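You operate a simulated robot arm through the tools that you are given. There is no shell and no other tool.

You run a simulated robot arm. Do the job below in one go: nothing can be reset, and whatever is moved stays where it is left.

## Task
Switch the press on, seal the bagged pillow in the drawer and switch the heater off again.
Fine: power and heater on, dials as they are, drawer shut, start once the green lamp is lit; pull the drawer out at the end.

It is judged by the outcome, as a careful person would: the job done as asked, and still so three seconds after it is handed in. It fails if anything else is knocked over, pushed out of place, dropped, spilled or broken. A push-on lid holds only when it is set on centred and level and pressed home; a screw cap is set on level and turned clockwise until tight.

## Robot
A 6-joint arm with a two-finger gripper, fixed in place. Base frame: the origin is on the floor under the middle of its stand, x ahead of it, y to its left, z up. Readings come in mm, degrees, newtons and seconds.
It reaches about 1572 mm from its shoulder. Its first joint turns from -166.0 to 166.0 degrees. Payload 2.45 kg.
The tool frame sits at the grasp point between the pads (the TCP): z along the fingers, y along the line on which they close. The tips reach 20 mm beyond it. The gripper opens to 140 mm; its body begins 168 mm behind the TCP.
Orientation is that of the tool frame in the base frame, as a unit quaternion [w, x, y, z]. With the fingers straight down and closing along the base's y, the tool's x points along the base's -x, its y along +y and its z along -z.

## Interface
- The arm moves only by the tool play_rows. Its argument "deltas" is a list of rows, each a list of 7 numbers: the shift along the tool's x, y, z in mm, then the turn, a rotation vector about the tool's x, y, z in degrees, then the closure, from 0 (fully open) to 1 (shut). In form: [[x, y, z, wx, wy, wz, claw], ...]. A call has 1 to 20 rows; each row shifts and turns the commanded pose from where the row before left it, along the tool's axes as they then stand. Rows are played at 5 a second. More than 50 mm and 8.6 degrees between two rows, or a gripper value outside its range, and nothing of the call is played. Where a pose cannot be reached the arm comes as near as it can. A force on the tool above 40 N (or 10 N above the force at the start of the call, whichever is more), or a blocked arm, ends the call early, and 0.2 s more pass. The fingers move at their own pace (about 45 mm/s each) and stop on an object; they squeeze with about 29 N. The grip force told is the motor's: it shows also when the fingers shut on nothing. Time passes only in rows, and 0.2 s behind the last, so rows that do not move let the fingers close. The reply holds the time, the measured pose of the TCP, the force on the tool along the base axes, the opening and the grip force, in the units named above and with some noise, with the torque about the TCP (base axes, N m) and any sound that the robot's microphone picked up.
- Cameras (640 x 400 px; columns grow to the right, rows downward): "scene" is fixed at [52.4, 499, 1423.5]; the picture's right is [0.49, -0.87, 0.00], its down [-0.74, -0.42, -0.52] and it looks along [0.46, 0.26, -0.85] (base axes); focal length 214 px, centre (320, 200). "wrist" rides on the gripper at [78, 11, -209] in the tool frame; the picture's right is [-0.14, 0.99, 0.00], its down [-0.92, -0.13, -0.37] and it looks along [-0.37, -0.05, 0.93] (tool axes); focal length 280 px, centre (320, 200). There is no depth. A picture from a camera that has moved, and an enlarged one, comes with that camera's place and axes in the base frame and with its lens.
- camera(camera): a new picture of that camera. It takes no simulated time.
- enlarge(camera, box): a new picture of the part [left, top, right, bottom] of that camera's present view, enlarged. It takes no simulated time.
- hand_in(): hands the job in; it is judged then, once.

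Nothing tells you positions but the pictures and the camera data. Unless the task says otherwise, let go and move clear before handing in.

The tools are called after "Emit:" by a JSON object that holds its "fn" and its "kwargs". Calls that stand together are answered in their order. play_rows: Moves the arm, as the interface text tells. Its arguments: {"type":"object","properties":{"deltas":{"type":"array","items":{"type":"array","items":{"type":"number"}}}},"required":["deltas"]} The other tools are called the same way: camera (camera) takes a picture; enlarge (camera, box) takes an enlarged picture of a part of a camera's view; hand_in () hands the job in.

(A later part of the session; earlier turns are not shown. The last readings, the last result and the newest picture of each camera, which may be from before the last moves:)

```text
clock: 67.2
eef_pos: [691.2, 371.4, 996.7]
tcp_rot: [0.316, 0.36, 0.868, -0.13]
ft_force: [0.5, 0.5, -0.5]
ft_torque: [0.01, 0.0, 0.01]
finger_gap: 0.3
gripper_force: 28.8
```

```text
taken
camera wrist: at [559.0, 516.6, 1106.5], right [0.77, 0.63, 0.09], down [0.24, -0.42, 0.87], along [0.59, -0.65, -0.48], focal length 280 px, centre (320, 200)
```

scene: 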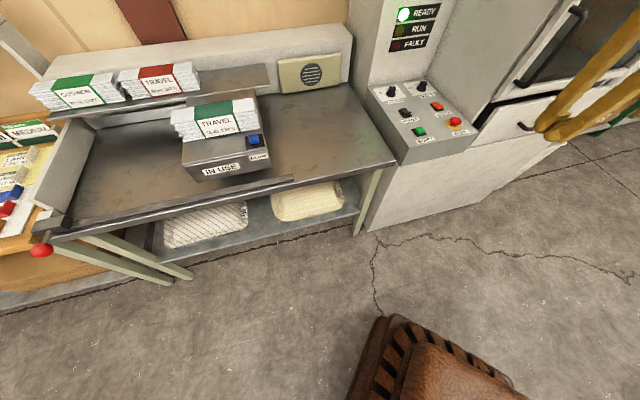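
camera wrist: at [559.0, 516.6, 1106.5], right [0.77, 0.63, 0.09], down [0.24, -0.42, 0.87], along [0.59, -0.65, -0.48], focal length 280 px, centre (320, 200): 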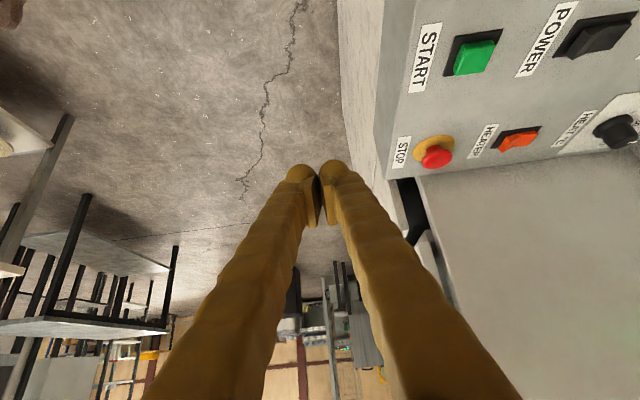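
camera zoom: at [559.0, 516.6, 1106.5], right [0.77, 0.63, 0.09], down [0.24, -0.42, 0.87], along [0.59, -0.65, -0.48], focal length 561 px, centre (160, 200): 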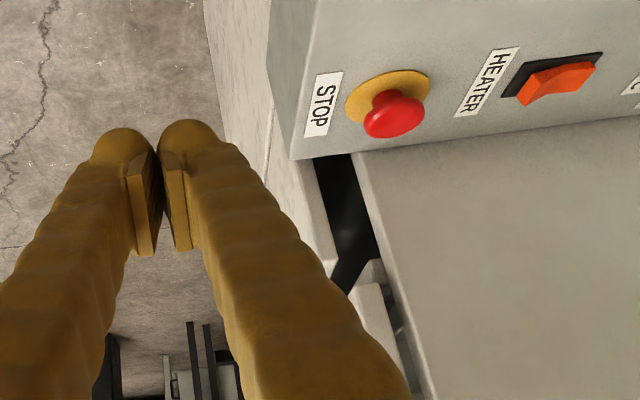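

From this angle the panel seems to stand about 15 mm further out than I'd like. Before pressing START I'll go back and push directly on the panel with closed fingertips, above the handle, to make sure it's home.

Emit:
{"fn": "play_rows", "kwargs": {"deltas": [[0, -30, 0, 0, 8, 0, 1], [0, -30, 0, 0, 8, 0, 1], [0, -30, 0, 0, 8, 0, 1], [0, -30, 0, 0, 8, 0, 1], [0, -30, 0, 0, 8, 0, 1], [-44, 0, 0, -7.5, 0, 0, 1], [-44, 0, 0, -7.5, 0, 0, 1], [-44, 0, 0, -7.5, 0, 0, 1], [-44, 0, 0, -7.5, 0, 0, 1], [-44, 0, 0, -7.5, 0, 0, 1], [-44, 0, 0, -7.5, 0, 0, 1], [-44, 0, 0, -7.5, 0, 0, 1], [-44, 0, 0, -7.5, 0, 0, 1], [-44, 0, 0, -7.5, 0, 0, 1], [-44, 0, 0, -7.5, 0, 0, 1], [-44, 0, 0, -7.5, 0, 0, 1], [-44, 0, 0, -7.5, 0, 0, 1], [0, -45, 0, 0, 0, 0, 1], [0, -45, 0, 0, 0, 0, 1], [0, 0, 0, 0, 0, 0, 1]]}}

Emit:
{"fn": "camera", "kwargs": {"camera": "wrist"}}

Emit:
{"fn": "enlarge", "kwargs": {"camera": "scene", "box": [480, 0, 640, 240]}}

```text
clock: 71.4
eef_pos: [960.8, -108.7, 904.9]
tcp_rot: [0.271, 0.27, 0.652, 0.654]
ft_force: [-0.3, 1.2, -0.1]
ft_torque: [-0.01, 0.0, 0.03]
finger_gap: 0.0
gripper_force: 28.5
```

```text
taken
camera wrist: at [755.8, -199.6, 913.1], right [0.1, -0.1, 0.99], down [0.39, -0.91, -0.13], along [0.92, 0.4, -0.05], focal length 280 px, centre (320, 200)
```

wrist: 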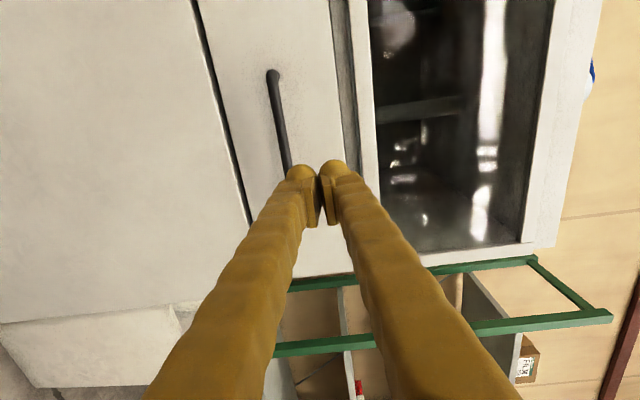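

```text
1.67 times, centred on (560, 120) of scene
camera zoom: at [52.4, 499.0, 1423.5], right [0.49, -0.87, 0.0], down [-0.74, -0.42, -0.52], along [0.46, 0.26, -0.85], focal length 358 px, centre (-80, 333)
```

zoom: 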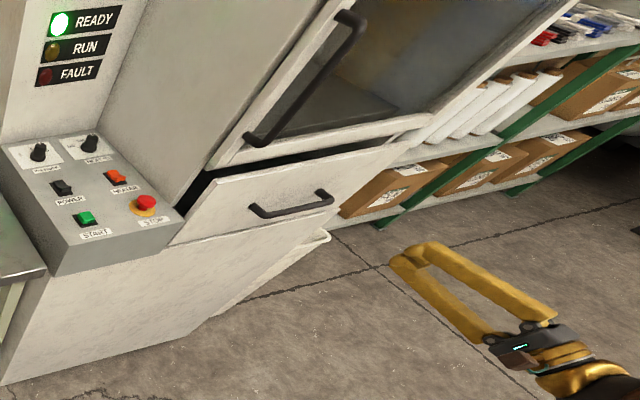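

The fingertips are level with the panel, just above the bar. I'll go forward quickly to near the panel, then slowly into contact.

Emit:
{"fn": "play_rows", "kwargs": {"deltas": [[0, -4, 40, 0, 0, 0, 1], [0, 0, 40, 0, 0, 0, 1], [0, 0, 40, 0, 0, 0, 1], [0, 0, 40, 0, 0, 0, 1], [0, 0, 30, 0, 0, 0, 1], [0, 0, 8, 0, 0, 0, 1], [0, 0, 6, 0, 0, 0, 1], [0, 0, 5, 0, 0, 0, 1], [0, 0, 5, 0, 0, 0, 1], [0, 0, 5, 0, 0, 0, 1], [0, 0, 4, 0, 0, 0, 1], [0, 0, 4, 0, 0, 0, 1], [0, 0, 4, 0, 0, 0, 1]]}}

Emit:
{"fn": "enlarge", "kwargs": {"camera": "scene", "box": [480, 0, 640, 240]}}

```text
clock: 74.2
eef_pos: [1122.6, 54.1, 902.7]
tcp_rot: [0.27, 0.271, 0.652, 0.655]
ft_force: [-0.3, 0.4, 0.3]
ft_torque: [0.0, -0.03, 0.02]
finger_gap: 0.0
gripper_force: 28.7
```

```text
1.67 times, centred on (560, 120) of scene
camera zoom: at [52.4, 499.0, 1423.5], right [0.49, -0.87, 0.0], down [-0.74, -0.42, -0.52], along [0.46, 0.26, -0.85], focal length 358 px, centre (-80, 333)
```

zoom: 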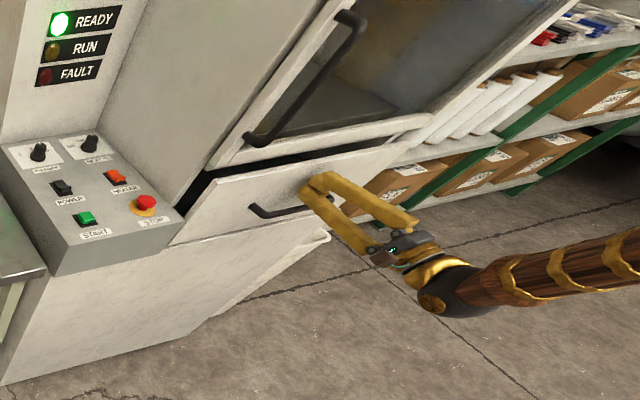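

Emit:
{"fn": "play_rows", "kwargs": {"deltas": [[0, 0, 4, 0, 0, 0, 1], [0, 0, 4, 0, 0, 0, 1], [0, 0, 4, 0, 0, 0, 1], [0, 0, 3, 0, 0, 0, 1], [0, 0, 3, 0, 0, 0, 1], [0, 0, 3, 0, 0, 0, 1], [0, 0, 3, 0, 0, 0, 1], [0, 0, 3, 0, 0, 0, 1], [0, 0, 3, 0, 0, 0, 1]]}}

```text
clock: 75.1
eef_pos: [1128.8, 61.5, 900.7]
tcp_rot: [0.271, 0.271, 0.652, 0.655]
ft_force: [-6.5, -5.1, 2.3]
ft_torque: [-0.01, -0.04, 0.01]
finger_gap: 6.3
gripper_force: 29.5
stopped in row 4: the force on the tool passed its limit at 52 N (the readings are from after the stop); the commanded pose is now the measured one
```

It made hard contact at b≈15 mm with a 52 N peak. I'll repeat the push gently to see whether the panel moves at all.

Emit:
{"fn": "play_rows", "kwargs": {"deltas": [[0, 0, 2, 0, 0, 0, 1], [0, 0, 1, 0, 0, 0, 1], [0, 0, 1, 0, 0, 0, 1], [0, 0, 1, 0, 0, 0, 1], [0, 0, 1, 0, 0, 0, 1], [0, 0, 1, 0, 0, 0, 1]]}}

Emit:
{"fn": "camera", "kwargs": {"camera": "wrist"}}

Emit:
{"fn": "enlarge", "kwargs": {"camera": "scene", "box": [450, 60, 570, 160]}}

```text
clock: 75.6
eef_pos: [1130.9, 60.5, 900.4]
tcp_rot: [0.27, 0.271, 0.652, 0.655]
ft_force: [-7.9, -5.0, 1.9]
ft_torque: [0.03, 0.02, 0.03]
finger_gap: 5.8
gripper_force: 29.6
stopped in row 2: the force on the tool passed its limit at 48 N (the readings are from after the stop); the commanded pose is now the measured one
```

```text
taken
camera wrist: at [925.6, -30.2, 910.7], right [0.1, -0.1, 0.99], down [0.39, -0.91, -0.13], along [0.92, 0.4, -0.05], focal length 280 px, centre (320, 200)
```

wrist: 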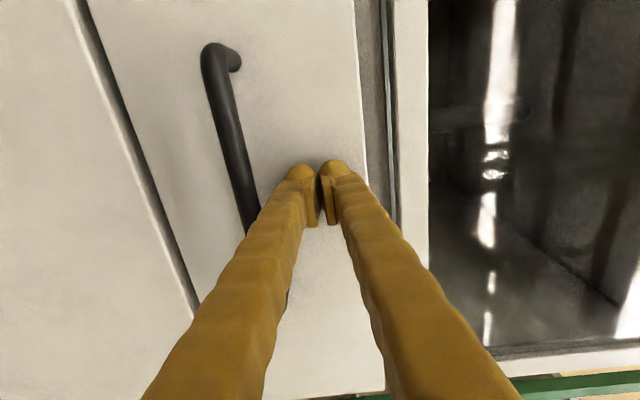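

```text
4.00 times, centred on (510, 110) of scene
camera zoom: at [52.4, 499.0, 1423.5], right [0.49, -0.87, 0.0], down [-0.74, -0.42, -0.52], along [0.46, 0.26, -0.85], focal length 858 px, centre (-440, 560)
```

zoom: 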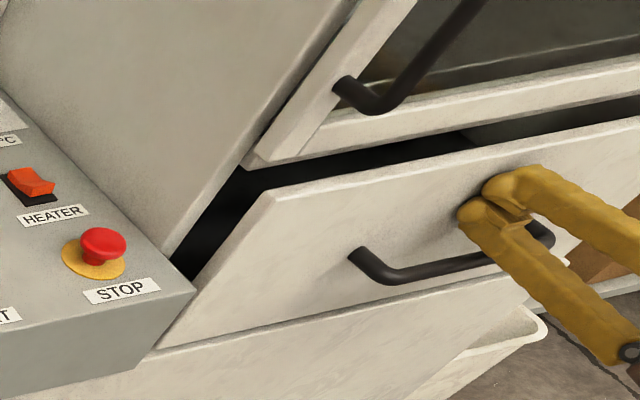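

The panel doesn't move at all under about 50 N, so it's against its stop and the drawer is shut. READY is still lit, so I'm heading over to START.

Emit:
{"fn": "play_rows", "kwargs": {"deltas": [[0, 0, -40, 0, 0, 0, 1], [0, 0, -40, 0, 0, 0, 1], [0, 36, -34, 0, 0, 0, 1], [0, 36, -34, 0, 0, 0, 1], [0, 36, -34, 0, 0, 0, 1], [0, 36, -34, 0, 0, 0, 1], [0, 36, -34, 0, 0, 0, 1], [44, 0, 0, 7.5, 0, 0, 1], [44, 0, 0, 7.5, 0, 0, 1], [44, 0, 0, 7.5, 0, 0, 1], [44, 0, 0, 7.5, 0, 0, 1], [44, 0, 0, 7.5, 0, 0, 1], [44, 0, 0, 7.5, 0, 0, 1], [44, 0, 0, 7.5, 0, 0, 1], [44, 0, 0, 7.5, 0, 0, 1], [44, 0, 0, 7.5, 0, 0, 1], [44, 0, 0, 7.5, 0, 0, 1], [44, 0, 0, 7.5, 0, 0, 1], [44, 0, 0, 7.5, 0, 0, 1], [0, 0, 0, 0, 0, 0, 1]]}}

Emit:
{"fn": "enlarge", "kwargs": {"camera": "scene", "box": [360, 0, 560, 160]}}

```text
clock: 79.8
eef_pos: [581.4, 257.3, 1081.7]
tcp_rot: [-0.001, 0.381, 0.924, 0.001]
ft_force: [-0.1, 0.7, -0.2]
ft_torque: [0.02, 0.02, -0.02]
finger_gap: 0.0
gripper_force: 29.3
```

```text
2.50 times, centred on (460, 80) of scene
camera zoom: at [52.4, 499.0, 1423.5], right [0.49, -0.87, 0.0], down [-0.74, -0.42, -0.52], along [0.46, 0.26, -0.85], focal length 536 px, centre (-30, 500)
```

zoom: 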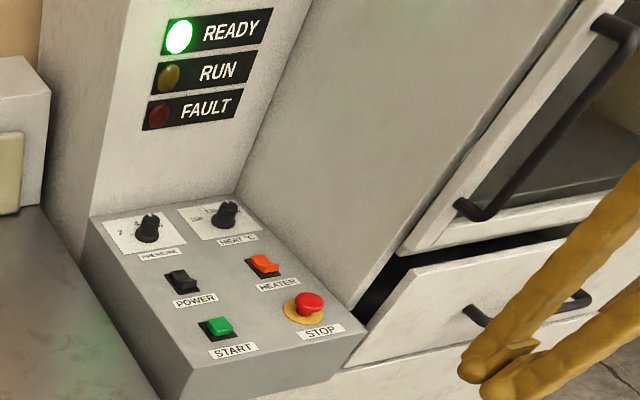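

Emit:
{"fn": "play_rows", "kwargs": {"deltas": [[0.3, 40, 10, 0, 0, 0, 1], [0.3, 40, 10, 0, 0, 0, 1], [0.3, 40, 10, 0, 0, 0, 1], [0.3, 40, 10, 0, 0, 0, 1], [0.3, 40, 10, 0, 0, 0, 1], [0.3, 40, 10, 0, 0, 0, 1], [0.4, 40, 10, 0, 0, 0, 1], [0.4, 40, 10, 0, 0, 0, 1], [0, 0, 35, 0, 0, 0, 1], [0, 0, 35, 0, 0, 0, 1], [0, 0, 0, 0, 0, 0, 1]]}}

Emit:
{"fn": "camera", "kwargs": {"camera": "wrist"}}

Emit:
{"fn": "enlarge", "kwargs": {"camera": "scene", "box": [395, 90, 450, 145]}}

```text
clock: 82.2
eef_pos: [803.8, 482.8, 931.3]
tcp_rot: [0.0, 0.382, 0.924, 0.001]
ft_force: [-0.4, 0.1, 0.2]
ft_torque: [0.0, 0.02, 0.0]
finger_gap: 0.0
gripper_force: 29.1
```

```text
taken
camera wrist: at [754.2, 547.2, 1140.3], right [0.8, 0.6, 0.0], down [0.56, -0.74, 0.37], along [0.22, -0.29, -0.93], focal length 280 px, centre (320, 200)
```

wrist: 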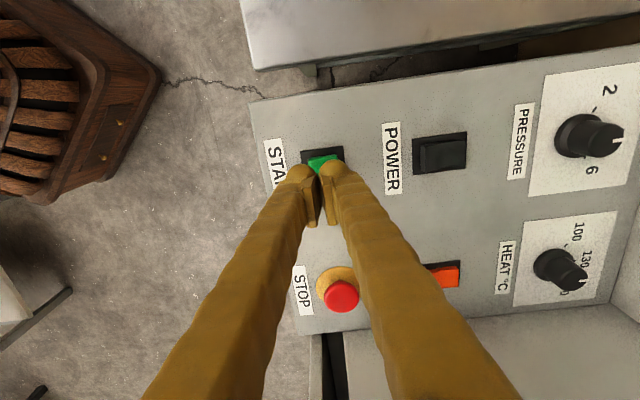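

```text
7.27 times, centred on (422, 118) of scene
camera zoom: at [52.4, 499.0, 1423.5], right [0.49, -0.87, 0.0], down [-0.74, -0.42, -0.52], along [0.46, 0.26, -0.85], focal length 1560 px, centre (-426, 800)
```

zoom: 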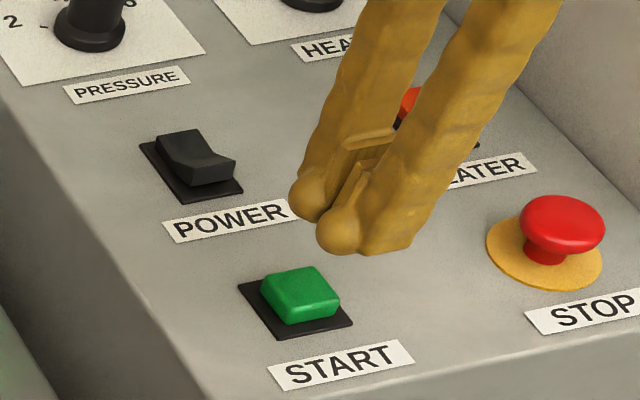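

The closed tips are over START. I'm pressing down slowly.

Emit:
{"fn": "play_rows", "kwargs": {"deltas": [[3, 3, 4, 0, 0, 0, 1], [0, 0, 5, 0, 0, 0, 1], [0, 0, 5, 0, 0, 0, 1], [0, 0, 5, 0, 0, 0, 1], [0, 0, 3, 0, 0, 0, 1], [0, 0, 3, 0, 0, 0, 1], [0, 0, 2, 0, 0, 0, 1], [0, 0, 2, 0, 0, 0, 1], [0, 0, 2, 0, 0, 0, 1]]}}

Emit:
{"fn": "enlarge", "kwargs": {"camera": "scene", "box": [395, 90, 450, 145]}}

Emit:
{"fn": "enlarge", "kwargs": {"camera": "scene", "box": [360, 0, 460, 70]}}

```text
clock: 84.2
eef_pos: [804.7, 489.9, 901.7]
tcp_rot: [0.0, 0.382, 0.924, 0.002]
ft_force: [0.4, -0.4, -0.9]
ft_torque: [0.0, 0.0, 0.0]
finger_gap: 0.0
gripper_force: 28.8
```

```text
7.27 times, centred on (422, 118) of scene
camera zoom: at [52.4, 499.0, 1423.5], right [0.49, -0.87, 0.0], down [-0.74, -0.42, -0.52], along [0.46, 0.26, -0.85], focal length 1560 px, centre (-426, 800)
```

zoom: 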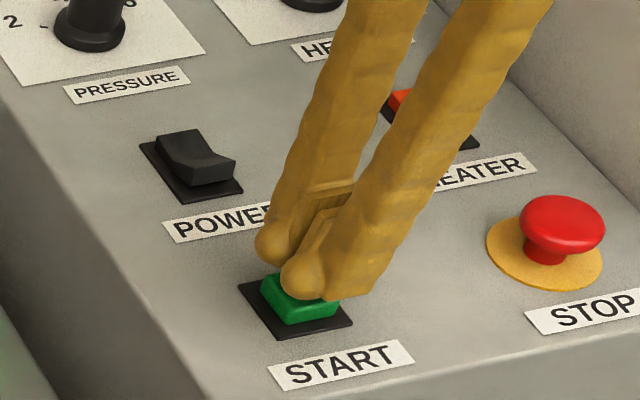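

```text
5.71 times, centred on (410, 35) of scene
camera zoom: at [52.4, 499.0, 1423.5], right [0.49, -0.87, 0.0], down [-0.74, -0.42, -0.52], along [0.46, 0.26, -0.85], focal length 1226 px, centre (-194, 1143)
```

zoom: 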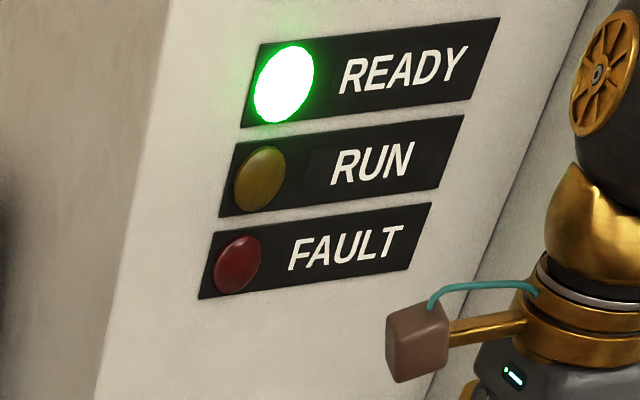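

Emit:
{"fn": "play_rows", "kwargs": {"deltas": [[0, 0, 1.5, 0, 0, 0, 1], [0, 0, 1.5, 0, 0, 0, 1], [0, 0, 1.5, 0, 0, 0, 1], [0, 0, 1.5, 0, 0, 0, 1], [0, 0, 0, 0, 0, 0, 1]]}}

Emit:
{"fn": "enlarge", "kwargs": {"camera": "scene", "box": [395, 90, 450, 145]}}

Emit:
{"fn": "enlarge", "kwargs": {"camera": "scene", "box": [360, 0, 460, 70]}}

```text
clock: 85.4
eef_pos: [803.9, 490.3, 895.9]
tcp_rot: [0.0, 0.382, 0.924, 0.001]
ft_force: [-0.2, 0.2, -0.3]
ft_torque: [-0.02, 0.01, 0.0]
finger_gap: 0.0
gripper_force: 29.4
```

```text
7.27 times, centred on (422, 118) of scene
camera zoom: at [52.4, 499.0, 1423.5], right [0.49, -0.87, 0.0], down [-0.74, -0.42, -0.52], along [0.46, 0.26, -0.85], focal length 1560 px, centre (-426, 800)
```

zoom: 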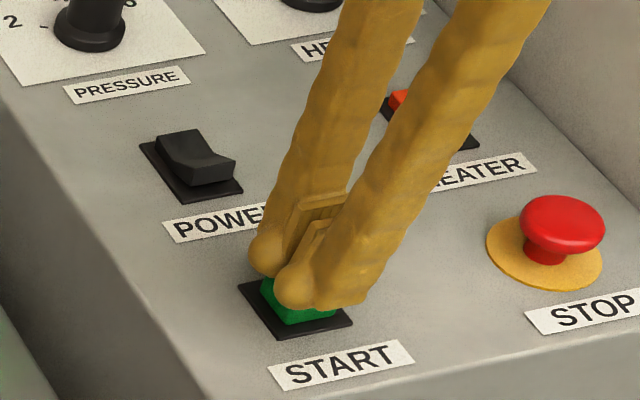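

```text
5.71 times, centred on (410, 35) of scene
camera zoom: at [52.4, 499.0, 1423.5], right [0.49, -0.87, 0.0], down [-0.74, -0.42, -0.52], along [0.46, 0.26, -0.85], focal length 1226 px, centre (-194, 1143)
```

zoom: 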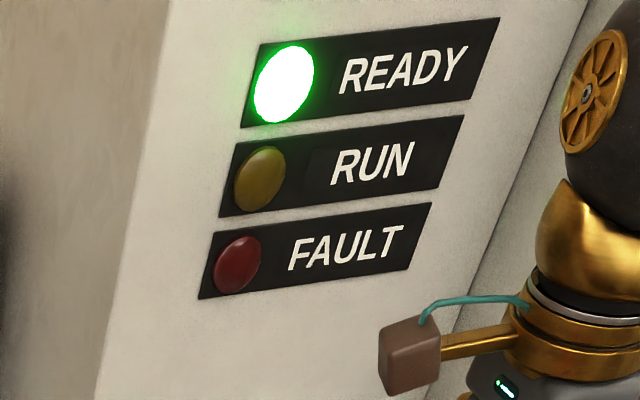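

Emit:
{"fn": "play_rows", "kwargs": {"deltas": [[0, 0, 1.5, 0, 0, 0, 1], [0, 0, 1.5, 0, 0, 0, 1], [0, 0, 1.5, 0, 0, 0, 1], [0, 0, 0, 0, 0, 0, 1]]}}

Emit:
{"fn": "enlarge", "kwargs": {"camera": "scene", "box": [360, 0, 460, 70]}}

Emit:
{"fn": "enlarge", "kwargs": {"camera": "scene", "box": [395, 90, 450, 145]}}

```text
clock: 86.4
eef_pos: [805.2, 491.5, 890.1]
tcp_rot: [-0.001, 0.382, 0.924, 0.002]
ft_force: [0.0, -1.5, 1.0]
ft_torque: [-0.05, 0.0, 0.02]
finger_gap: 6.0
gripper_force: 29.6
```

```text
5.71 times, centred on (410, 35) of scene
camera zoom: at [52.4, 499.0, 1423.5], right [0.49, -0.87, 0.0], down [-0.74, -0.42, -0.52], along [0.46, 0.26, -0.85], focal length 1226 px, centre (-194, 1143)
```

zoom: 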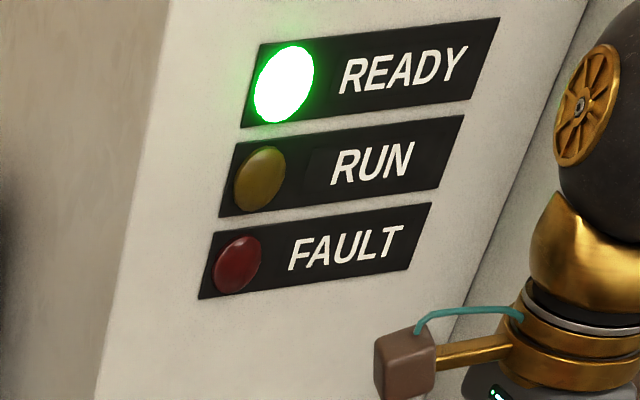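

```text
7.27 times, centred on (422, 118) of scene
camera zoom: at [52.4, 499.0, 1423.5], right [0.49, -0.87, 0.0], down [-0.74, -0.42, -0.52], along [0.46, 0.26, -0.85], focal length 1560 px, centre (-426, 800)
```

zoom: 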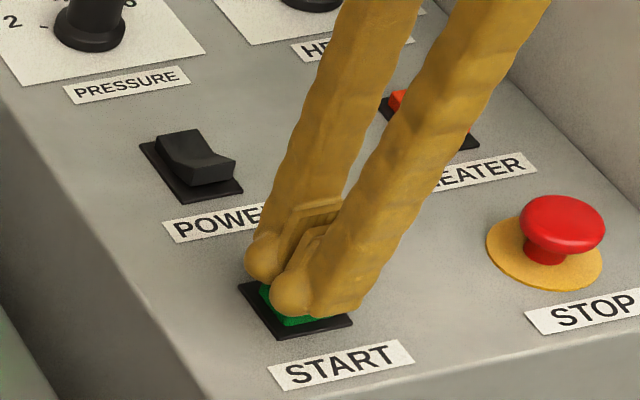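

The button is wedging between the two fingertips instead of being pushed down. I'll lift, tilt so a single fingertip leads, and press with that.

Emit:
{"fn": "play_rows", "kwargs": {"deltas": [[0, 0, -15, 0, 0, 0, 1], [-7.1, 7.3, -15, 0, 0, 0, 1], [0, 0, 0, -7.5, 0, 0, 1], [0, 0, 0, -7.5, 0, 0, 1], [0, -0.78, 2.9, 0, 0, 0, 1], [0, -0.78, 2.9, 0, 0, 0, 1], [0, -0.78, 2.9, 0, 0, 0, 1], [0, -0.78, 2.9, 0, 0, 0, 1], [0, 0, 0, 0, 0, 0, 1]]}}

Emit:
{"fn": "enlarge", "kwargs": {"camera": "scene", "box": [395, 90, 450, 145]}}

Emit:
{"fn": "enlarge", "kwargs": {"camera": "wrist", "box": [200, 110, 440, 260]}}

```text
clock: 88.4
eef_pos: [815.6, 489.9, 909.5]
tcp_rot: [0.049, 0.379, 0.916, 0.122]
ft_force: [1.2, 0.0, 0.5]
ft_torque: [0.0, 0.0, 0.01]
finger_gap: 0.0
gripper_force: 29.6
```

```text
7.27 times, centred on (422, 118) of scene
camera zoom: at [52.4, 499.0, 1423.5], right [0.49, -0.87, 0.0], down [-0.74, -0.42, -0.52], along [0.46, 0.26, -0.85], focal length 1560 px, centre (-426, 800)
```

zoom: 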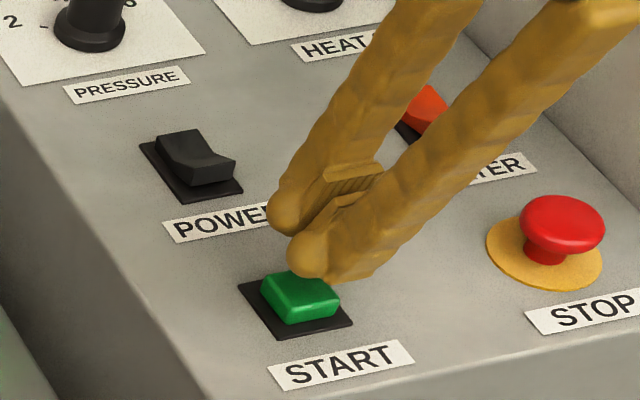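

```text
2.67 times, centred on (320, 185) of wrist
camera zoom: at [727.0, 515.2, 1113.0], right [0.77, 0.58, 0.26], down [0.5, -0.81, 0.32], along [0.39, -0.12, -0.91], focal length 748 px, centre (320, 240)
```

zoom: 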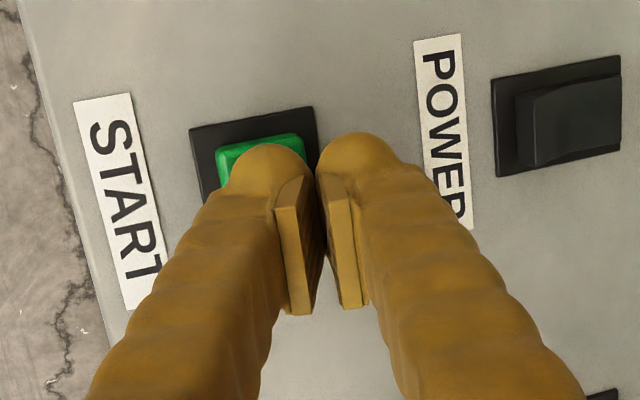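

The front fingertip is over the button. I'm pressing now.

Emit:
{"fn": "play_rows", "kwargs": {"deltas": [[4, -2.9, -0.8, 0, 0, 0, 1], [0, -0.78, 2.9, 0, 0, 0, 1], [0, -0.78, 2.9, 0, 0, 0, 1], [0, -0.52, 1.93, 0, 0, 0, 1], [0, -0.52, 1.93, 0, 0, 0, 1], [0, -0.39, 1.45, 0, 0, 0, 1], [0, -0.39, 1.45, 0, 0, 0, 1], [0, 0, 0, 0, 0, 0, 1]]}}

Emit:
{"fn": "enlarge", "kwargs": {"camera": "scene", "box": [395, 90, 450, 145]}}

Emit:
{"fn": "enlarge", "kwargs": {"camera": "scene", "box": [360, 0, 460, 70]}}

```text
clock: 90.2
eef_pos: [809.2, 491.3, 896.5]
tcp_rot: [0.05, 0.378, 0.916, 0.122]
ft_force: [-0.2, -0.5, 0.5]
ft_torque: [0.02, 0.0, -0.01]
finger_gap: 0.2
gripper_force: 29.6
```

```text
7.27 times, centred on (422, 118) of scene
camera zoom: at [52.4, 499.0, 1423.5], right [0.49, -0.87, 0.0], down [-0.74, -0.42, -0.52], along [0.46, 0.26, -0.85], focal length 1560 px, centre (-426, 800)
```

zoom: 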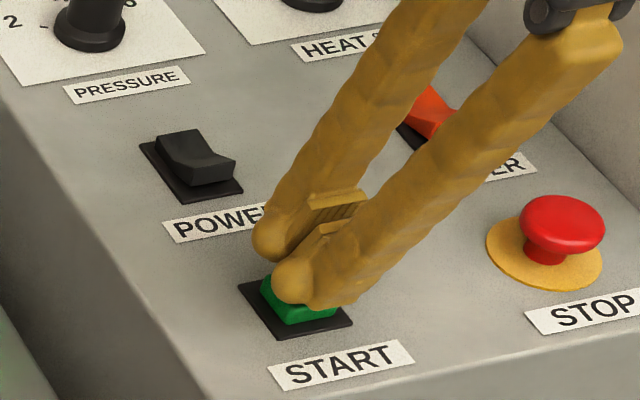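

```text
5.71 times, centred on (410, 35) of scene
camera zoom: at [52.4, 499.0, 1423.5], right [0.49, -0.87, 0.0], down [-0.74, -0.42, -0.52], along [0.46, 0.26, -0.85], focal length 1226 px, centre (-194, 1143)
```

zoom: 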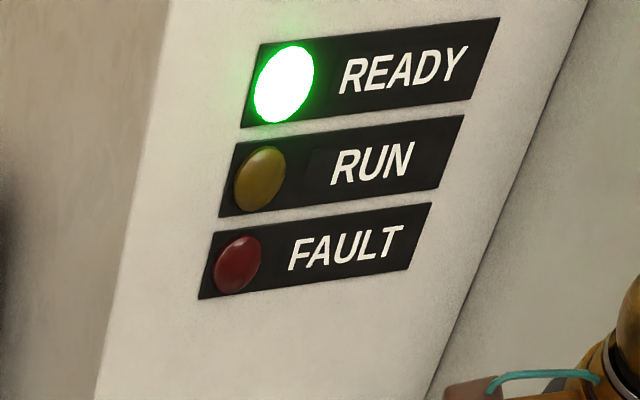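

Emit:
{"fn": "play_rows", "kwargs": {"deltas": [[0, -0.39, 1.45, 0, 0, 0, 1], [0, -0.39, 1.45, 0, 0, 0, 1], [0, -0.39, 1.45, 0, 0, 0, 1], [0, -0.39, 1.45, 0, 0, 0, 1], [0, 0, 0, 0, 0, 0, 1]]}}

Emit:
{"fn": "enlarge", "kwargs": {"camera": "scene", "box": [395, 90, 450, 145]}}

Emit:
{"fn": "enlarge", "kwargs": {"camera": "scene", "box": [360, 0, 460, 70]}}

```text
clock: 91.4
eef_pos: [809.4, 490.4, 890.3]
tcp_rot: [0.05, 0.379, 0.916, 0.122]
ft_force: [1.2, 2.2, 2.2]
ft_torque: [0.0, 0.02, -0.01]
finger_gap: 0.0
gripper_force: 29.8
heard: click
```

```text
7.27 times, centred on (422, 118) of scene
camera zoom: at [52.4, 499.0, 1423.5], right [0.49, -0.87, 0.0], down [-0.74, -0.42, -0.52], along [0.46, 0.26, -0.85], focal length 1560 px, centre (-426, 800)
```

zoom: 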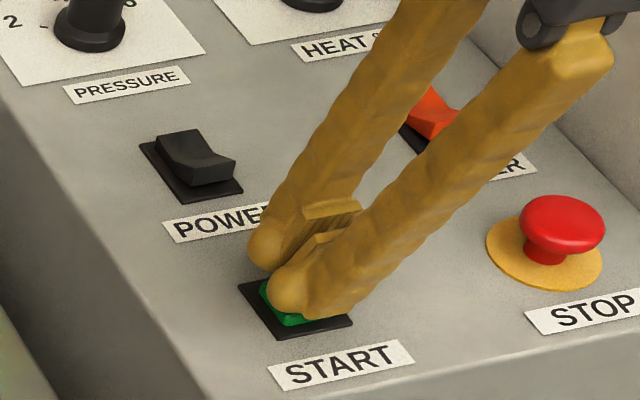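

```text
5.71 times, centred on (410, 35) of scene
camera zoom: at [52.4, 499.0, 1423.5], right [0.49, -0.87, 0.0], down [-0.74, -0.42, -0.52], along [0.46, 0.26, -0.85], focal length 1226 px, centre (-194, 1143)
```

zoom: 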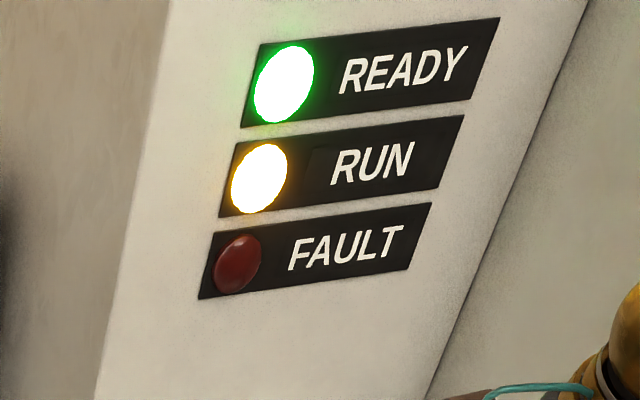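

It clicked, and the amber RUN lamp is lit without a fault. I'll lift away and wait for the cycle to finish.

Emit:
{"fn": "play_rows", "kwargs": {"deltas": [[0, 2.6, -9.7, 0, 0, 0, 1], [0, 7.8, -29, 0, 0, 0, 1], [0, 10.4, -38.6, 0, 0, 0, 1], [0, 10.4, -38.6, 0, 0, 0, 1], [0, 10.4, -38.6, 0, 0, 0, 1], [0, 0, 0, 0, 0, 0, 1]]}}

Emit:
{"fn": "camera", "kwargs": {"camera": "wrist"}}

Emit:
{"fn": "enlarge", "kwargs": {"camera": "scene", "box": [360, 0, 560, 160]}}

```text
clock: 92.8
eef_pos: [809.9, 490.7, 1049.3]
tcp_rot: [0.05, 0.379, 0.916, 0.122]
ft_force: [0.2, -0.4, -0.4]
ft_torque: [0.01, 0.01, 0.02]
finger_gap: 0.0
gripper_force: 29.3
```

```text
taken
camera wrist: at [722.0, 515.8, 1253.7], right [0.77, 0.58, 0.26], down [0.5, -0.81, 0.32], along [0.39, -0.12, -0.91], focal length 280 px, centre (320, 200)
```

wrist: 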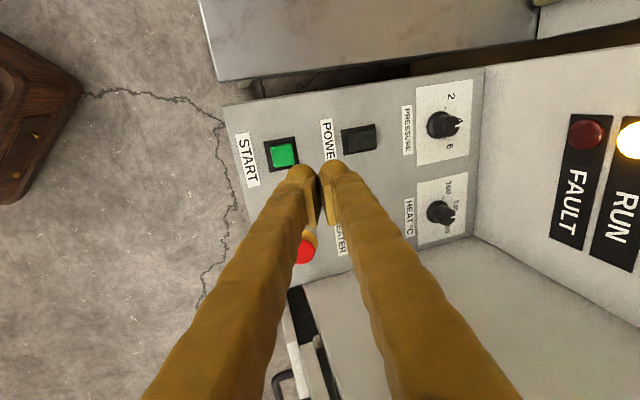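

```text
2.50 times, centred on (460, 80) of scene
camera zoom: at [52.4, 499.0, 1423.5], right [0.49, -0.87, 0.0], down [-0.74, -0.42, -0.52], along [0.46, 0.26, -0.85], focal length 536 px, centre (-30, 500)
```

zoom: 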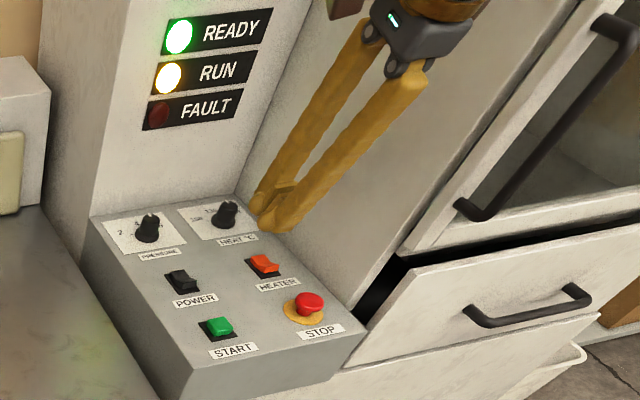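

While it runs, I'll get ready above HEATER with the gripper leaning away from the wall, angled so the rear fingertip leads. That lets me press the raised front half later.

Emit:
{"fn": "play_rows", "kwargs": {"deltas": [[0, 0, 0, 7.5, 0, 0, 1], [0, 0, 0, 7.5, 0, 0, 1], [0, 0, 0, 0, -8, 0, 1], [0, 0, 0, 0, -8, 0, 1], [0, 0, 0, 0, -8, 0, 1], [0, 0, 0, 0, -8, 0, 1], [0, 0, 0, 7.5, 0, 0, 1], [0, 0, 0, 7.5, 0, 0, 1], [-31.6, 25.4, 13.6, 0, 0, 0, 1], [-31.6, 25.4, 13.6, 0, 0, 0, 1], [-31.6, 25.4, 13.6, 0, 0, 0, 1], [-31.6, 25.4, 13.6, 0, 0, 0, 1], [0, 0, 0, 0, 0, 0, 1]]}}

Emit:
{"fn": "camera", "kwargs": {"camera": "wrist"}}

Emit:
{"fn": "enlarge", "kwargs": {"camera": "scene", "box": [360, 0, 560, 160]}}

```text
clock: 95.6
eef_pos: [975.6, 443.1, 1048.3]
tcp_rot: [0.204, 0.398, 0.867, -0.219]
ft_force: [-0.3, -0.2, 0.6]
ft_torque: [-0.02, 0.01, 0.01]
finger_gap: 0.2
gripper_force: 29.0
```

```text
taken
camera wrist: at [897.2, 611.3, 1175.3], right [0.85, 0.5, -0.14], down [0.39, -0.43, 0.82], along [0.35, -0.75, -0.56], focal length 280 px, centre (320, 200)
```

wrist: 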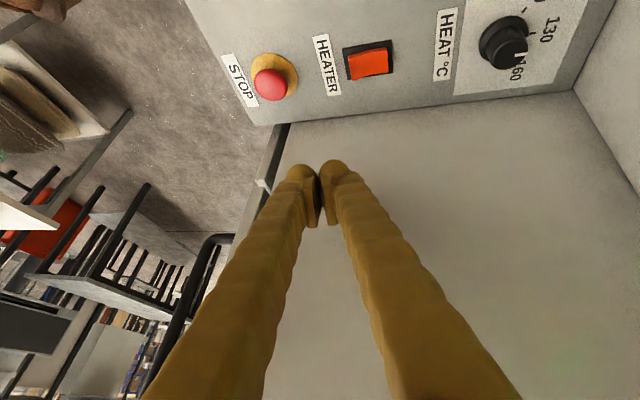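

```text
2.50 times, centred on (460, 80) of scene
camera zoom: at [52.4, 499.0, 1423.5], right [0.49, -0.87, 0.0], down [-0.74, -0.42, -0.52], along [0.46, 0.26, -0.85], focal length 536 px, centre (-30, 500)
```

zoom: 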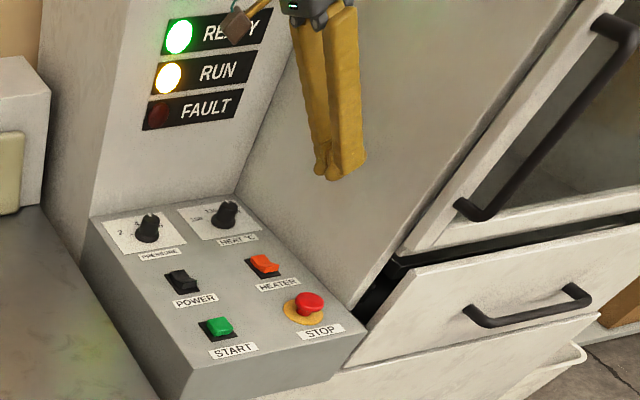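

RUN is still lit, so I'm waiting a few seconds.

Emit:
{"fn": "play_rows", "kwargs": {"deltas": [[0, 0, 0, 0, 0, 0, 1], [0, 0, 0, 0, 0, 0, 1], [0, 0, 0, 0, 0, 0, 1], [0, 0, 0, 0, 0, 0, 1], [0, 0, 0, 0, 0, 0, 1], [0, 0, 0, 0, 0, 0, 1], [0, 0, 0, 0, 0, 0, 1], [0, 0, 0, 0, 0, 0, 1], [0, 0, 0, 0, 0, 0, 1], [0, 0, 0, 0, 0, 0, 1]]}}

Emit:
{"fn": "enlarge", "kwargs": {"camera": "scene", "box": [360, 0, 560, 160]}}

```text
clock: 97.8
eef_pos: [974.4, 443.3, 1048.2]
tcp_rot: [0.205, 0.398, 0.867, -0.219]
ft_force: [0.8, 0.9, -0.3]
ft_torque: [-0.05, -0.02, -0.02]
finger_gap: 0.1
gripper_force: 29.0
```

```text
2.50 times, centred on (460, 80) of scene
camera zoom: at [52.4, 499.0, 1423.5], right [0.49, -0.87, 0.0], down [-0.74, -0.42, -0.52], along [0.46, 0.26, -0.85], focal length 536 px, centre (-30, 500)
```

zoom: 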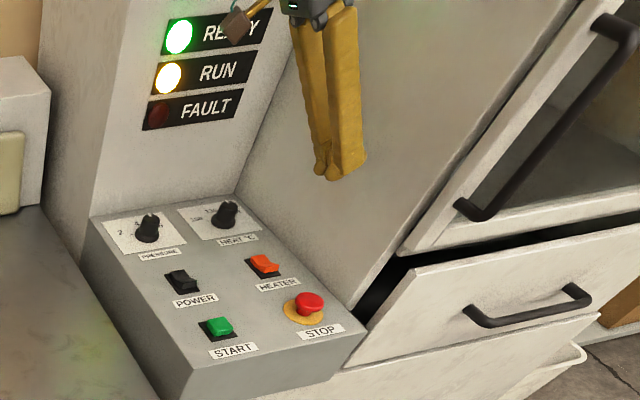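

Emit:
{"fn": "play_rows", "kwargs": {"deltas": [[0, 0, 0, 0, 0, 0, 1], [0, 0, 0, 0, 0, 0, 1], [0, 0, 0, 0, 0, 0, 1], [0, 0, 0, 0, 0, 0, 1], [0, 0, 0, 0, 0, 0, 1], [0, 0, 0, 0, 0, 0, 1], [0, 0, 0, 0, 0, 0, 1], [0, 0, 0, 0, 0, 0, 1], [0, 0, 0, 0, 0, 0, 1], [0, 0, 0, 0, 0, 0, 1], [0, 0, 0, 0, 0, 0, 1], [0, 0, 0, 0, 0, 0, 1], [0, 0, 0, 0, 0, 0, 1], [0, 0, 0, 0, 0, 0, 1], [0, 0, 0, 0, 0, 0, 1]]}}

Emit:
{"fn": "enlarge", "kwargs": {"camera": "scene", "box": [360, 0, 560, 160]}}

```text
clock: 101.0
eef_pos: [973.9, 442.9, 1047.1]
tcp_rot: [0.204, 0.398, 0.867, -0.219]
ft_force: [0.5, 0.0, -0.3]
ft_torque: [0.02, 0.04, 0.01]
finger_gap: 0.0
gripper_force: 29.5
```

```text
2.50 times, centred on (460, 80) of scene
camera zoom: at [52.4, 499.0, 1423.5], right [0.49, -0.87, 0.0], down [-0.74, -0.42, -0.52], along [0.46, 0.26, -0.85], focal length 536 px, centre (-30, 500)
```

zoom: 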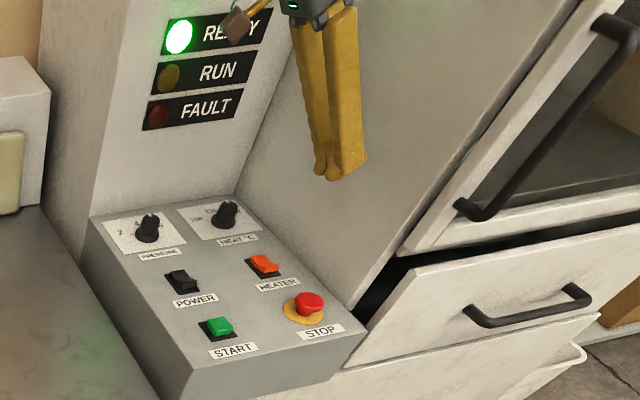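

RUN has gone out with no fault, so the cycle is done. I'm lowering to the heater rocker's raised front half.

Emit:
{"fn": "play_rows", "kwargs": {"deltas": [[22.1, 10.1, 31.8, 0, 0, 0, 1], [21.2, 8.8, 32.8, 0, 0, 0, 1], [21.2, 8.8, 32.8, 0, 0, 0, 1], [0, 0, 0, 0, 0, 0, 1]]}}

Emit:
{"fn": "enlarge", "kwargs": {"camera": "scene", "box": [395, 80, 460, 135]}}

Emit:
{"fn": "enlarge", "kwargs": {"camera": "wrist", "box": [200, 80, 440, 240]}}

```text
clock: 102.0
eef_pos: [975.0, 450.3, 928.7]
tcp_rot: [0.204, 0.397, 0.867, -0.219]
ft_force: [0.6, 0.8, 0.2]
ft_torque: [0.01, -0.03, 0.02]
finger_gap: 0.2
gripper_force: 29.6
```

```text
7.27 times, centred on (428, 108) of scene
camera zoom: at [52.4, 499.0, 1423.5], right [0.49, -0.87, 0.0], down [-0.74, -0.42, -0.52], along [0.46, 0.26, -0.85], focal length 1560 px, centre (-462, 873)
```

zoom: 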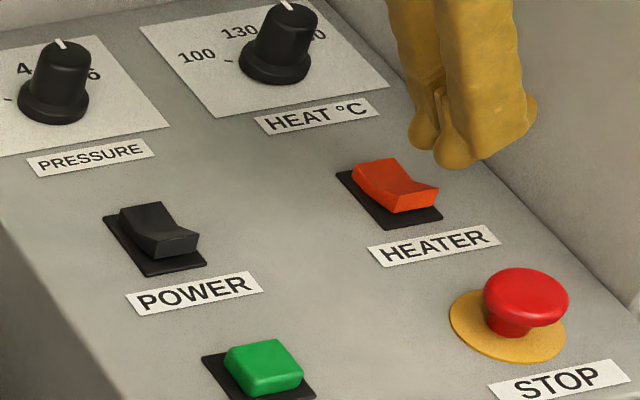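

```text
2.50 times, centred on (320, 160) of wrist
camera zoom: at [897.1, 617.8, 1057.1], right [0.85, 0.5, -0.14], down [0.39, -0.43, 0.82], along [0.35, -0.75, -0.56], focal length 701 px, centre (320, 300)
```

zoom: 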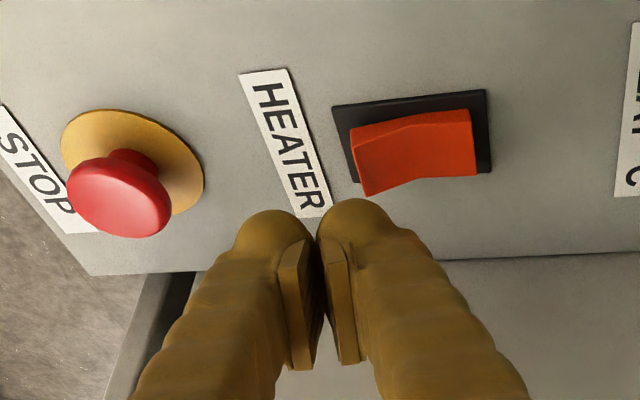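

Emit:
{"fn": "play_rows", "kwargs": {"deltas": [[-0.1, -1.0, 4.0, 0, 0, 0, 1], [1.59, 0.66, 2.46, 0, 0, 0, 1], [1.59, 0.66, 2.46, 0, 0, 0, 1], [1.59, 0.66, 2.46, 0, 0, 0, 1], [1.59, 0.66, 2.46, 0, 0, 0, 1], [1.06, 0.44, 1.64, 0, 0, 0, 1], [1.06, 0.44, 1.64, 0, 0, 0, 1], [1.06, 0.44, 1.64, 0, 0, 0, 1], [1.06, 0.44, 1.64, 0, 0, 0, 1], [1.06, 0.44, 1.64, 0, 0, 0, 1], [0, 0, 0, 0, 0, 0, 1]]}}

Emit:
{"fn": "enlarge", "kwargs": {"camera": "scene", "box": [395, 80, 460, 135]}}

Emit:
{"fn": "enlarge", "kwargs": {"camera": "wrist", "box": [200, 80, 440, 240]}}

```text
clock: 104.4
eef_pos: [974.9, 443.1, 905.0]
tcp_rot: [0.204, 0.398, 0.867, -0.22]
ft_force: [0.1, 0.0, 0.0]
ft_torque: [-0.01, -0.01, -0.03]
finger_gap: 0.0
gripper_force: 29.6
```

```text
7.27 times, centred on (428, 108) of scene
camera zoom: at [52.4, 499.0, 1423.5], right [0.49, -0.87, 0.0], down [-0.74, -0.42, -0.52], along [0.46, 0.26, -0.85], focal length 1560 px, centre (-462, 873)
```

zoom: 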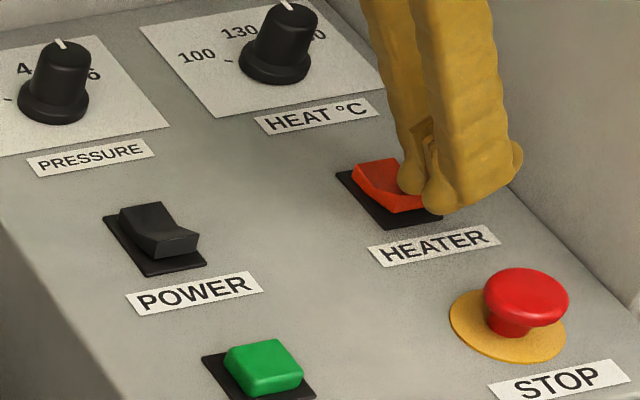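

```text
2.50 times, centred on (320, 160) of wrist
camera zoom: at [897.1, 612.0, 1031.9], right [0.85, 0.5, -0.14], down [0.39, -0.43, 0.82], along [0.35, -0.75, -0.56], focal length 701 px, centre (320, 300)
```

zoom: 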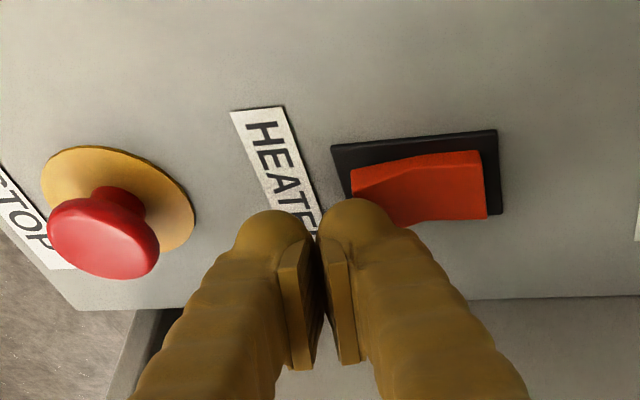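

The tip is a little too far forward and right on the rocker. I'll shift it inward slightly and press on.

Emit:
{"fn": "play_rows", "kwargs": {"deltas": [[3.4, 3.3, -3.1, 0, 0, 0, 1], [1.06, 0.44, 1.64, 0, 0, 0, 1], [1.06, 0.44, 1.64, 0, 0, 0, 1], [1.06, 0.44, 1.64, 0, 0, 0, 1], [1.06, 0.44, 1.64, 0, 0, 0, 1], [0, 0, 0, 0, 0, 0, 1]]}}

Emit:
{"fn": "enlarge", "kwargs": {"camera": "scene", "box": [395, 80, 460, 135]}}

Emit:
{"fn": "enlarge", "kwargs": {"camera": "wrist", "box": [200, 80, 440, 240]}}

```text
clock: 105.8
eef_pos: [975.1, 450.2, 897.4]
tcp_rot: [0.204, 0.397, 0.868, -0.218]
ft_force: [-0.1, -0.4, 0.3]
ft_torque: [0.0, 0.0, -0.01]
finger_gap: 0.3
gripper_force: 29.2
```

```text
7.27 times, centred on (428, 108) of scene
camera zoom: at [52.4, 499.0, 1423.5], right [0.49, -0.87, 0.0], down [-0.74, -0.42, -0.52], along [0.46, 0.26, -0.85], focal length 1560 px, centre (-462, 873)
```

zoom: 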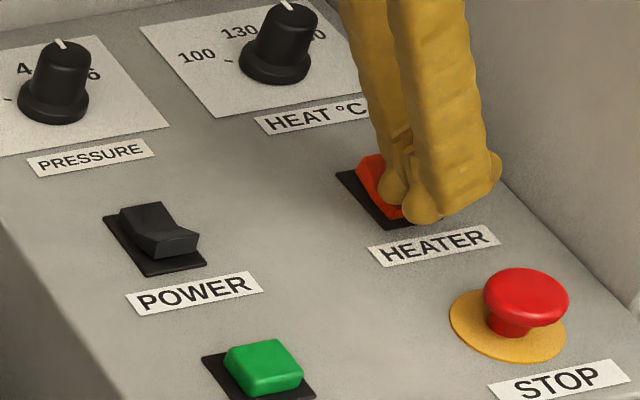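

```text
2.50 times, centred on (320, 160) of wrist
camera zoom: at [896.4, 618.6, 1023.9], right [0.85, 0.5, -0.14], down [0.39, -0.43, 0.82], along [0.35, -0.75, -0.56], focal length 701 px, centre (320, 300)
```

zoom: 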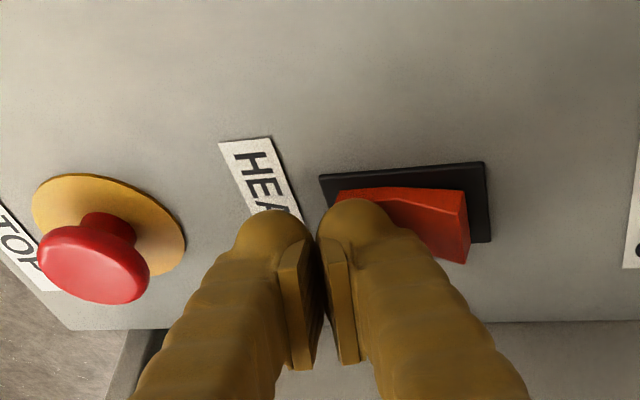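

The rocker is tipping over, with its back end rising. I'll press a bit more to latch it.

Emit:
{"fn": "play_rows", "kwargs": {"deltas": [[1.06, 0.44, 1.64, 0, 0, 0, 1], [1.06, 0.44, 1.64, 0, 0, 0, 1], [0.53, 0.22, 0.82, 0, 0, 0, 1], [0, 0, 0, 0, 0, 0, 1]]}}

Emit:
{"fn": "enlarge", "kwargs": {"camera": "wrist", "box": [200, 80, 440, 240]}}

```text
clock: 106.8
eef_pos: [973.8, 450.1, 893.0]
tcp_rot: [0.205, 0.398, 0.867, -0.219]
ft_force: [-1.5, -8.6, 28.2]
ft_torque: [-0.02, -0.03, -0.02]
finger_gap: 0.0
gripper_force: 29.1
```

```text
2.50 times, centred on (320, 160) of wrist
camera zoom: at [896.2, 618.4, 1021.1], right [0.85, 0.5, -0.14], down [0.39, -0.43, 0.82], along [0.35, -0.75, -0.56], focal length 701 px, centre (320, 300)
```

zoom: 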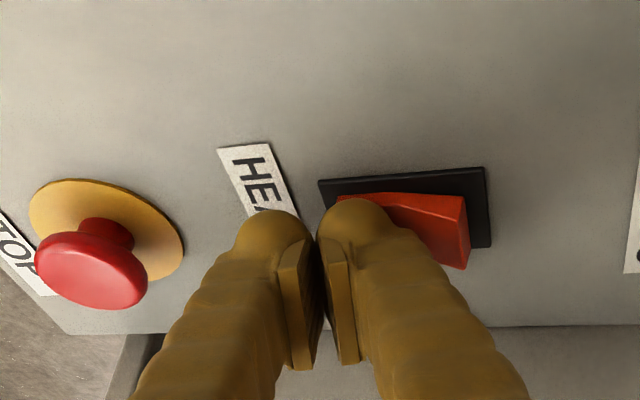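

The rocker is pressed home (28 N) and its back is up. I'm lifting off to check.

Emit:
{"fn": "play_rows", "kwargs": {"deltas": [[-5.3, -2.2, -8.2, 0, 0, 0, 1], [-21.2, -8.8, -32.8, 0, 0, 0, 1], [-21.2, -8.8, -32.8, 0, 0, 0, 1], [-21.2, -8.8, -32.8, 0, 0, 0, 1], [-21.2, -8.8, -32.8, 0, 0, 0, 1], [0, 0, 0, 0, 0, 0, 1]]}}

Emit:
{"fn": "enlarge", "kwargs": {"camera": "scene", "box": [395, 80, 460, 135]}}

Emit:
{"fn": "enlarge", "kwargs": {"camera": "scene", "box": [360, 0, 560, 160]}}

```text
clock: 108.2
eef_pos: [973.8, 447.7, 1063.3]
tcp_rot: [0.204, 0.398, 0.867, -0.219]
ft_force: [0.4, 0.3, 0.2]
ft_torque: [0.01, -0.01, -0.01]
finger_gap: 0.0
gripper_force: 29.4
```

```text
7.27 times, centred on (428, 108) of scene
camera zoom: at [52.4, 499.0, 1423.5], right [0.49, -0.87, 0.0], down [-0.74, -0.42, -0.52], along [0.46, 0.26, -0.85], focal length 1560 px, centre (-462, 873)
```

zoom: 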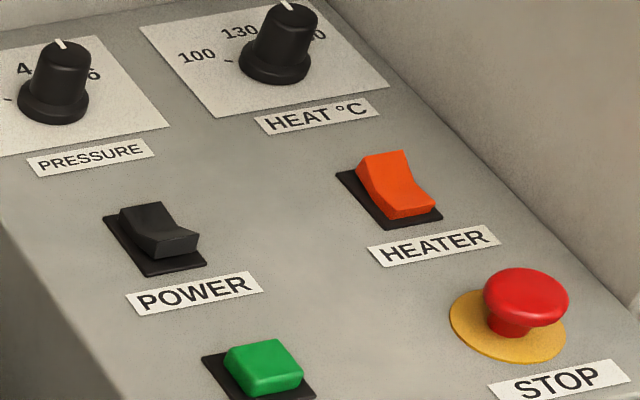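

```text
2.50 times, centred on (460, 80) of scene
camera zoom: at [52.4, 499.0, 1423.5], right [0.49, -0.87, 0.0], down [-0.74, -0.42, -0.52], along [0.46, 0.26, -0.85], focal length 536 px, centre (-30, 500)
```

zoom: 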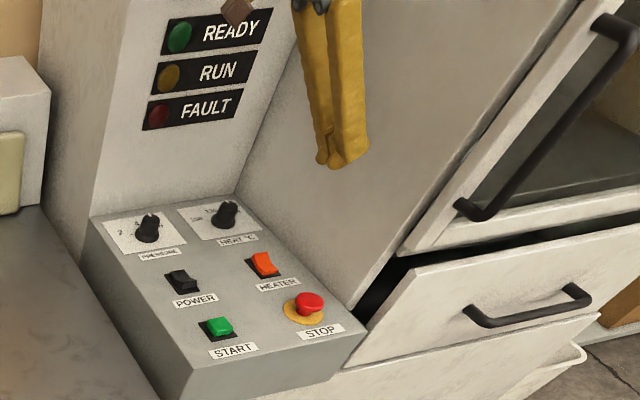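

HEATER is off, READY has gone out and POWER is still on. Now for the drawer: I'll back out of the corner, level the gripper and swing round to the handle.

Emit:
{"fn": "play_rows", "kwargs": {"deltas": [[0, -43.5, 11.7, 0, 0, 0, 1], [0, -43.5, 11.7, 0, 0, 0, 1], [0, -43.5, 11.7, 0, 0, 0, 1], [0, -43.5, 11.7, 0, 0, 0, 1], [0, -43.5, 11.7, 0, 0, 0, 1], [0, -43.5, 11.7, 0, 0, 0, 1], [0, -43.5, 11.7, 0, 0, 0, 1], [0, -43.5, 11.7, 0, 0, 0, 1], [0, -43.5, 11.7, 0, 0, 0, 1], [0, 0, 0, -7.5, 0, 0, 1], [0, 0, 0, -7.5, 0, 0, 1], [0, 0, 0, 0, 8, 0, 1], [0, 0, 0, 0, 8, 0, 1], [0, 0, 0, 0, 8, 0, 1], [0, 0, 0, 0, 8, 0, 1], [0, 0, 0, 0, 0, 0, 1]]}}

```text
clock: 111.6
eef_pos: [688.1, 162.4, 1061.6]
tcp_rot: [0.0, 0.382, 0.924, 0.003]
ft_force: [0.0, 0.3, 0.2]
ft_torque: [-0.01, 0.0, -0.03]
finger_gap: 0.0
gripper_force: 29.5
```

Emit:
{"fn": "play_rows", "kwargs": {"deltas": [[-31.8, 0, 0, -7.5, 0, 0, 0.4], [-31.8, 0, 0, -7.5, 0, 0, 0.4], [-31.8, 0, 0, -7.5, 0, 0, 0.4], [-31.8, 0, 0, -7.5, 0, 0, 0.4], [-31.8, 0, 0, -7.5, 0, 0, 0.4], [-31.8, 0, 0, -7.5, 0, 0, 0.4], [-31.8, 0, 0, -7.5, 0, 0, 0.4], [-31.8, 0, 0, -7.5, 0, 0, 0.4], [-31.8, 0, 0, -7.5, 0, 0, 0.4], [-31.8, 0, 0, -7.5, 0, 0, 0.4], [-31.8, 0, 0, -7.5, 0, 0, 0.4], [-31.8, 0, 0, -7.5, 0, 0, 0.4], [0, -42, 0, 0, 0, 0, 0.4], [0, -42, 0, 0, 0, 0, 0.4], [0, -42, 0, 0, 0, 0, 0.4], [0, -42, 0, 0, 0, 0, 0.4], [0, -43, 0, 0, 0, 0, 0.4], [0, 0, 0, 0, 0, 0, 0.4]]}}

Emit:
{"fn": "camera", "kwargs": {"camera": "wrist"}}

Emit:
{"fn": "enlarge", "kwargs": {"camera": "scene", "box": [480, 0, 640, 240]}}

```text
clock: 115.4
eef_pos: [958.0, -107.7, 850.0]
tcp_rot: [0.27, 0.27, 0.652, 0.655]
ft_force: [0.1, -0.7, -1.2]
ft_torque: [0.0, 0.01, 0.03]
finger_gap: 83.8
gripper_force: 0.1
```

```text
taken
camera wrist: at [753.7, -198.0, 859.7], right [0.1, -0.1, 0.99], down [0.39, -0.91, -0.13], along [0.92, 0.4, -0.05], focal length 280 px, centre (320, 200)
```

wrist: 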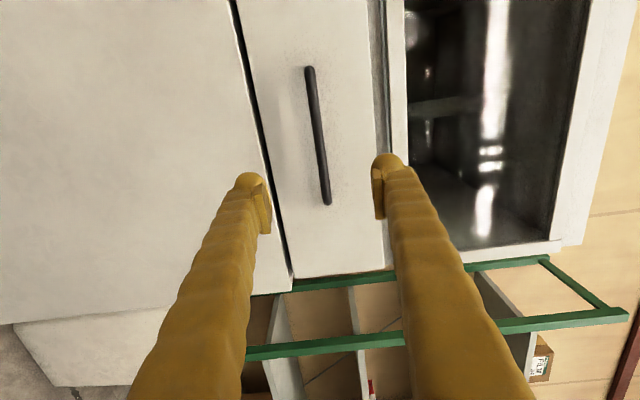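

```text
1.67 times, centred on (560, 120) of scene
camera zoom: at [52.4, 499.0, 1423.5], right [0.49, -0.87, 0.0], down [-0.74, -0.42, -0.52], along [0.46, 0.26, -0.85], focal length 358 px, centre (-80, 333)
```

zoom: 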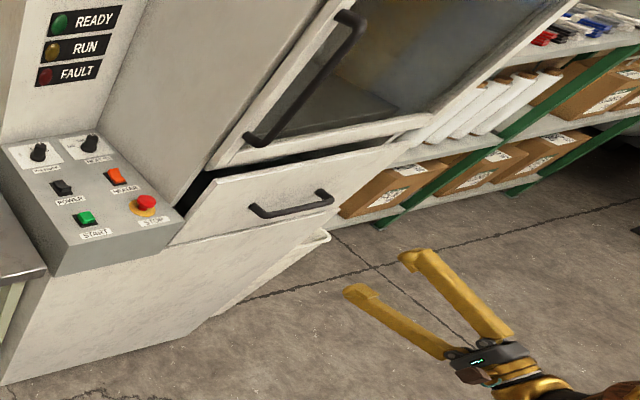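

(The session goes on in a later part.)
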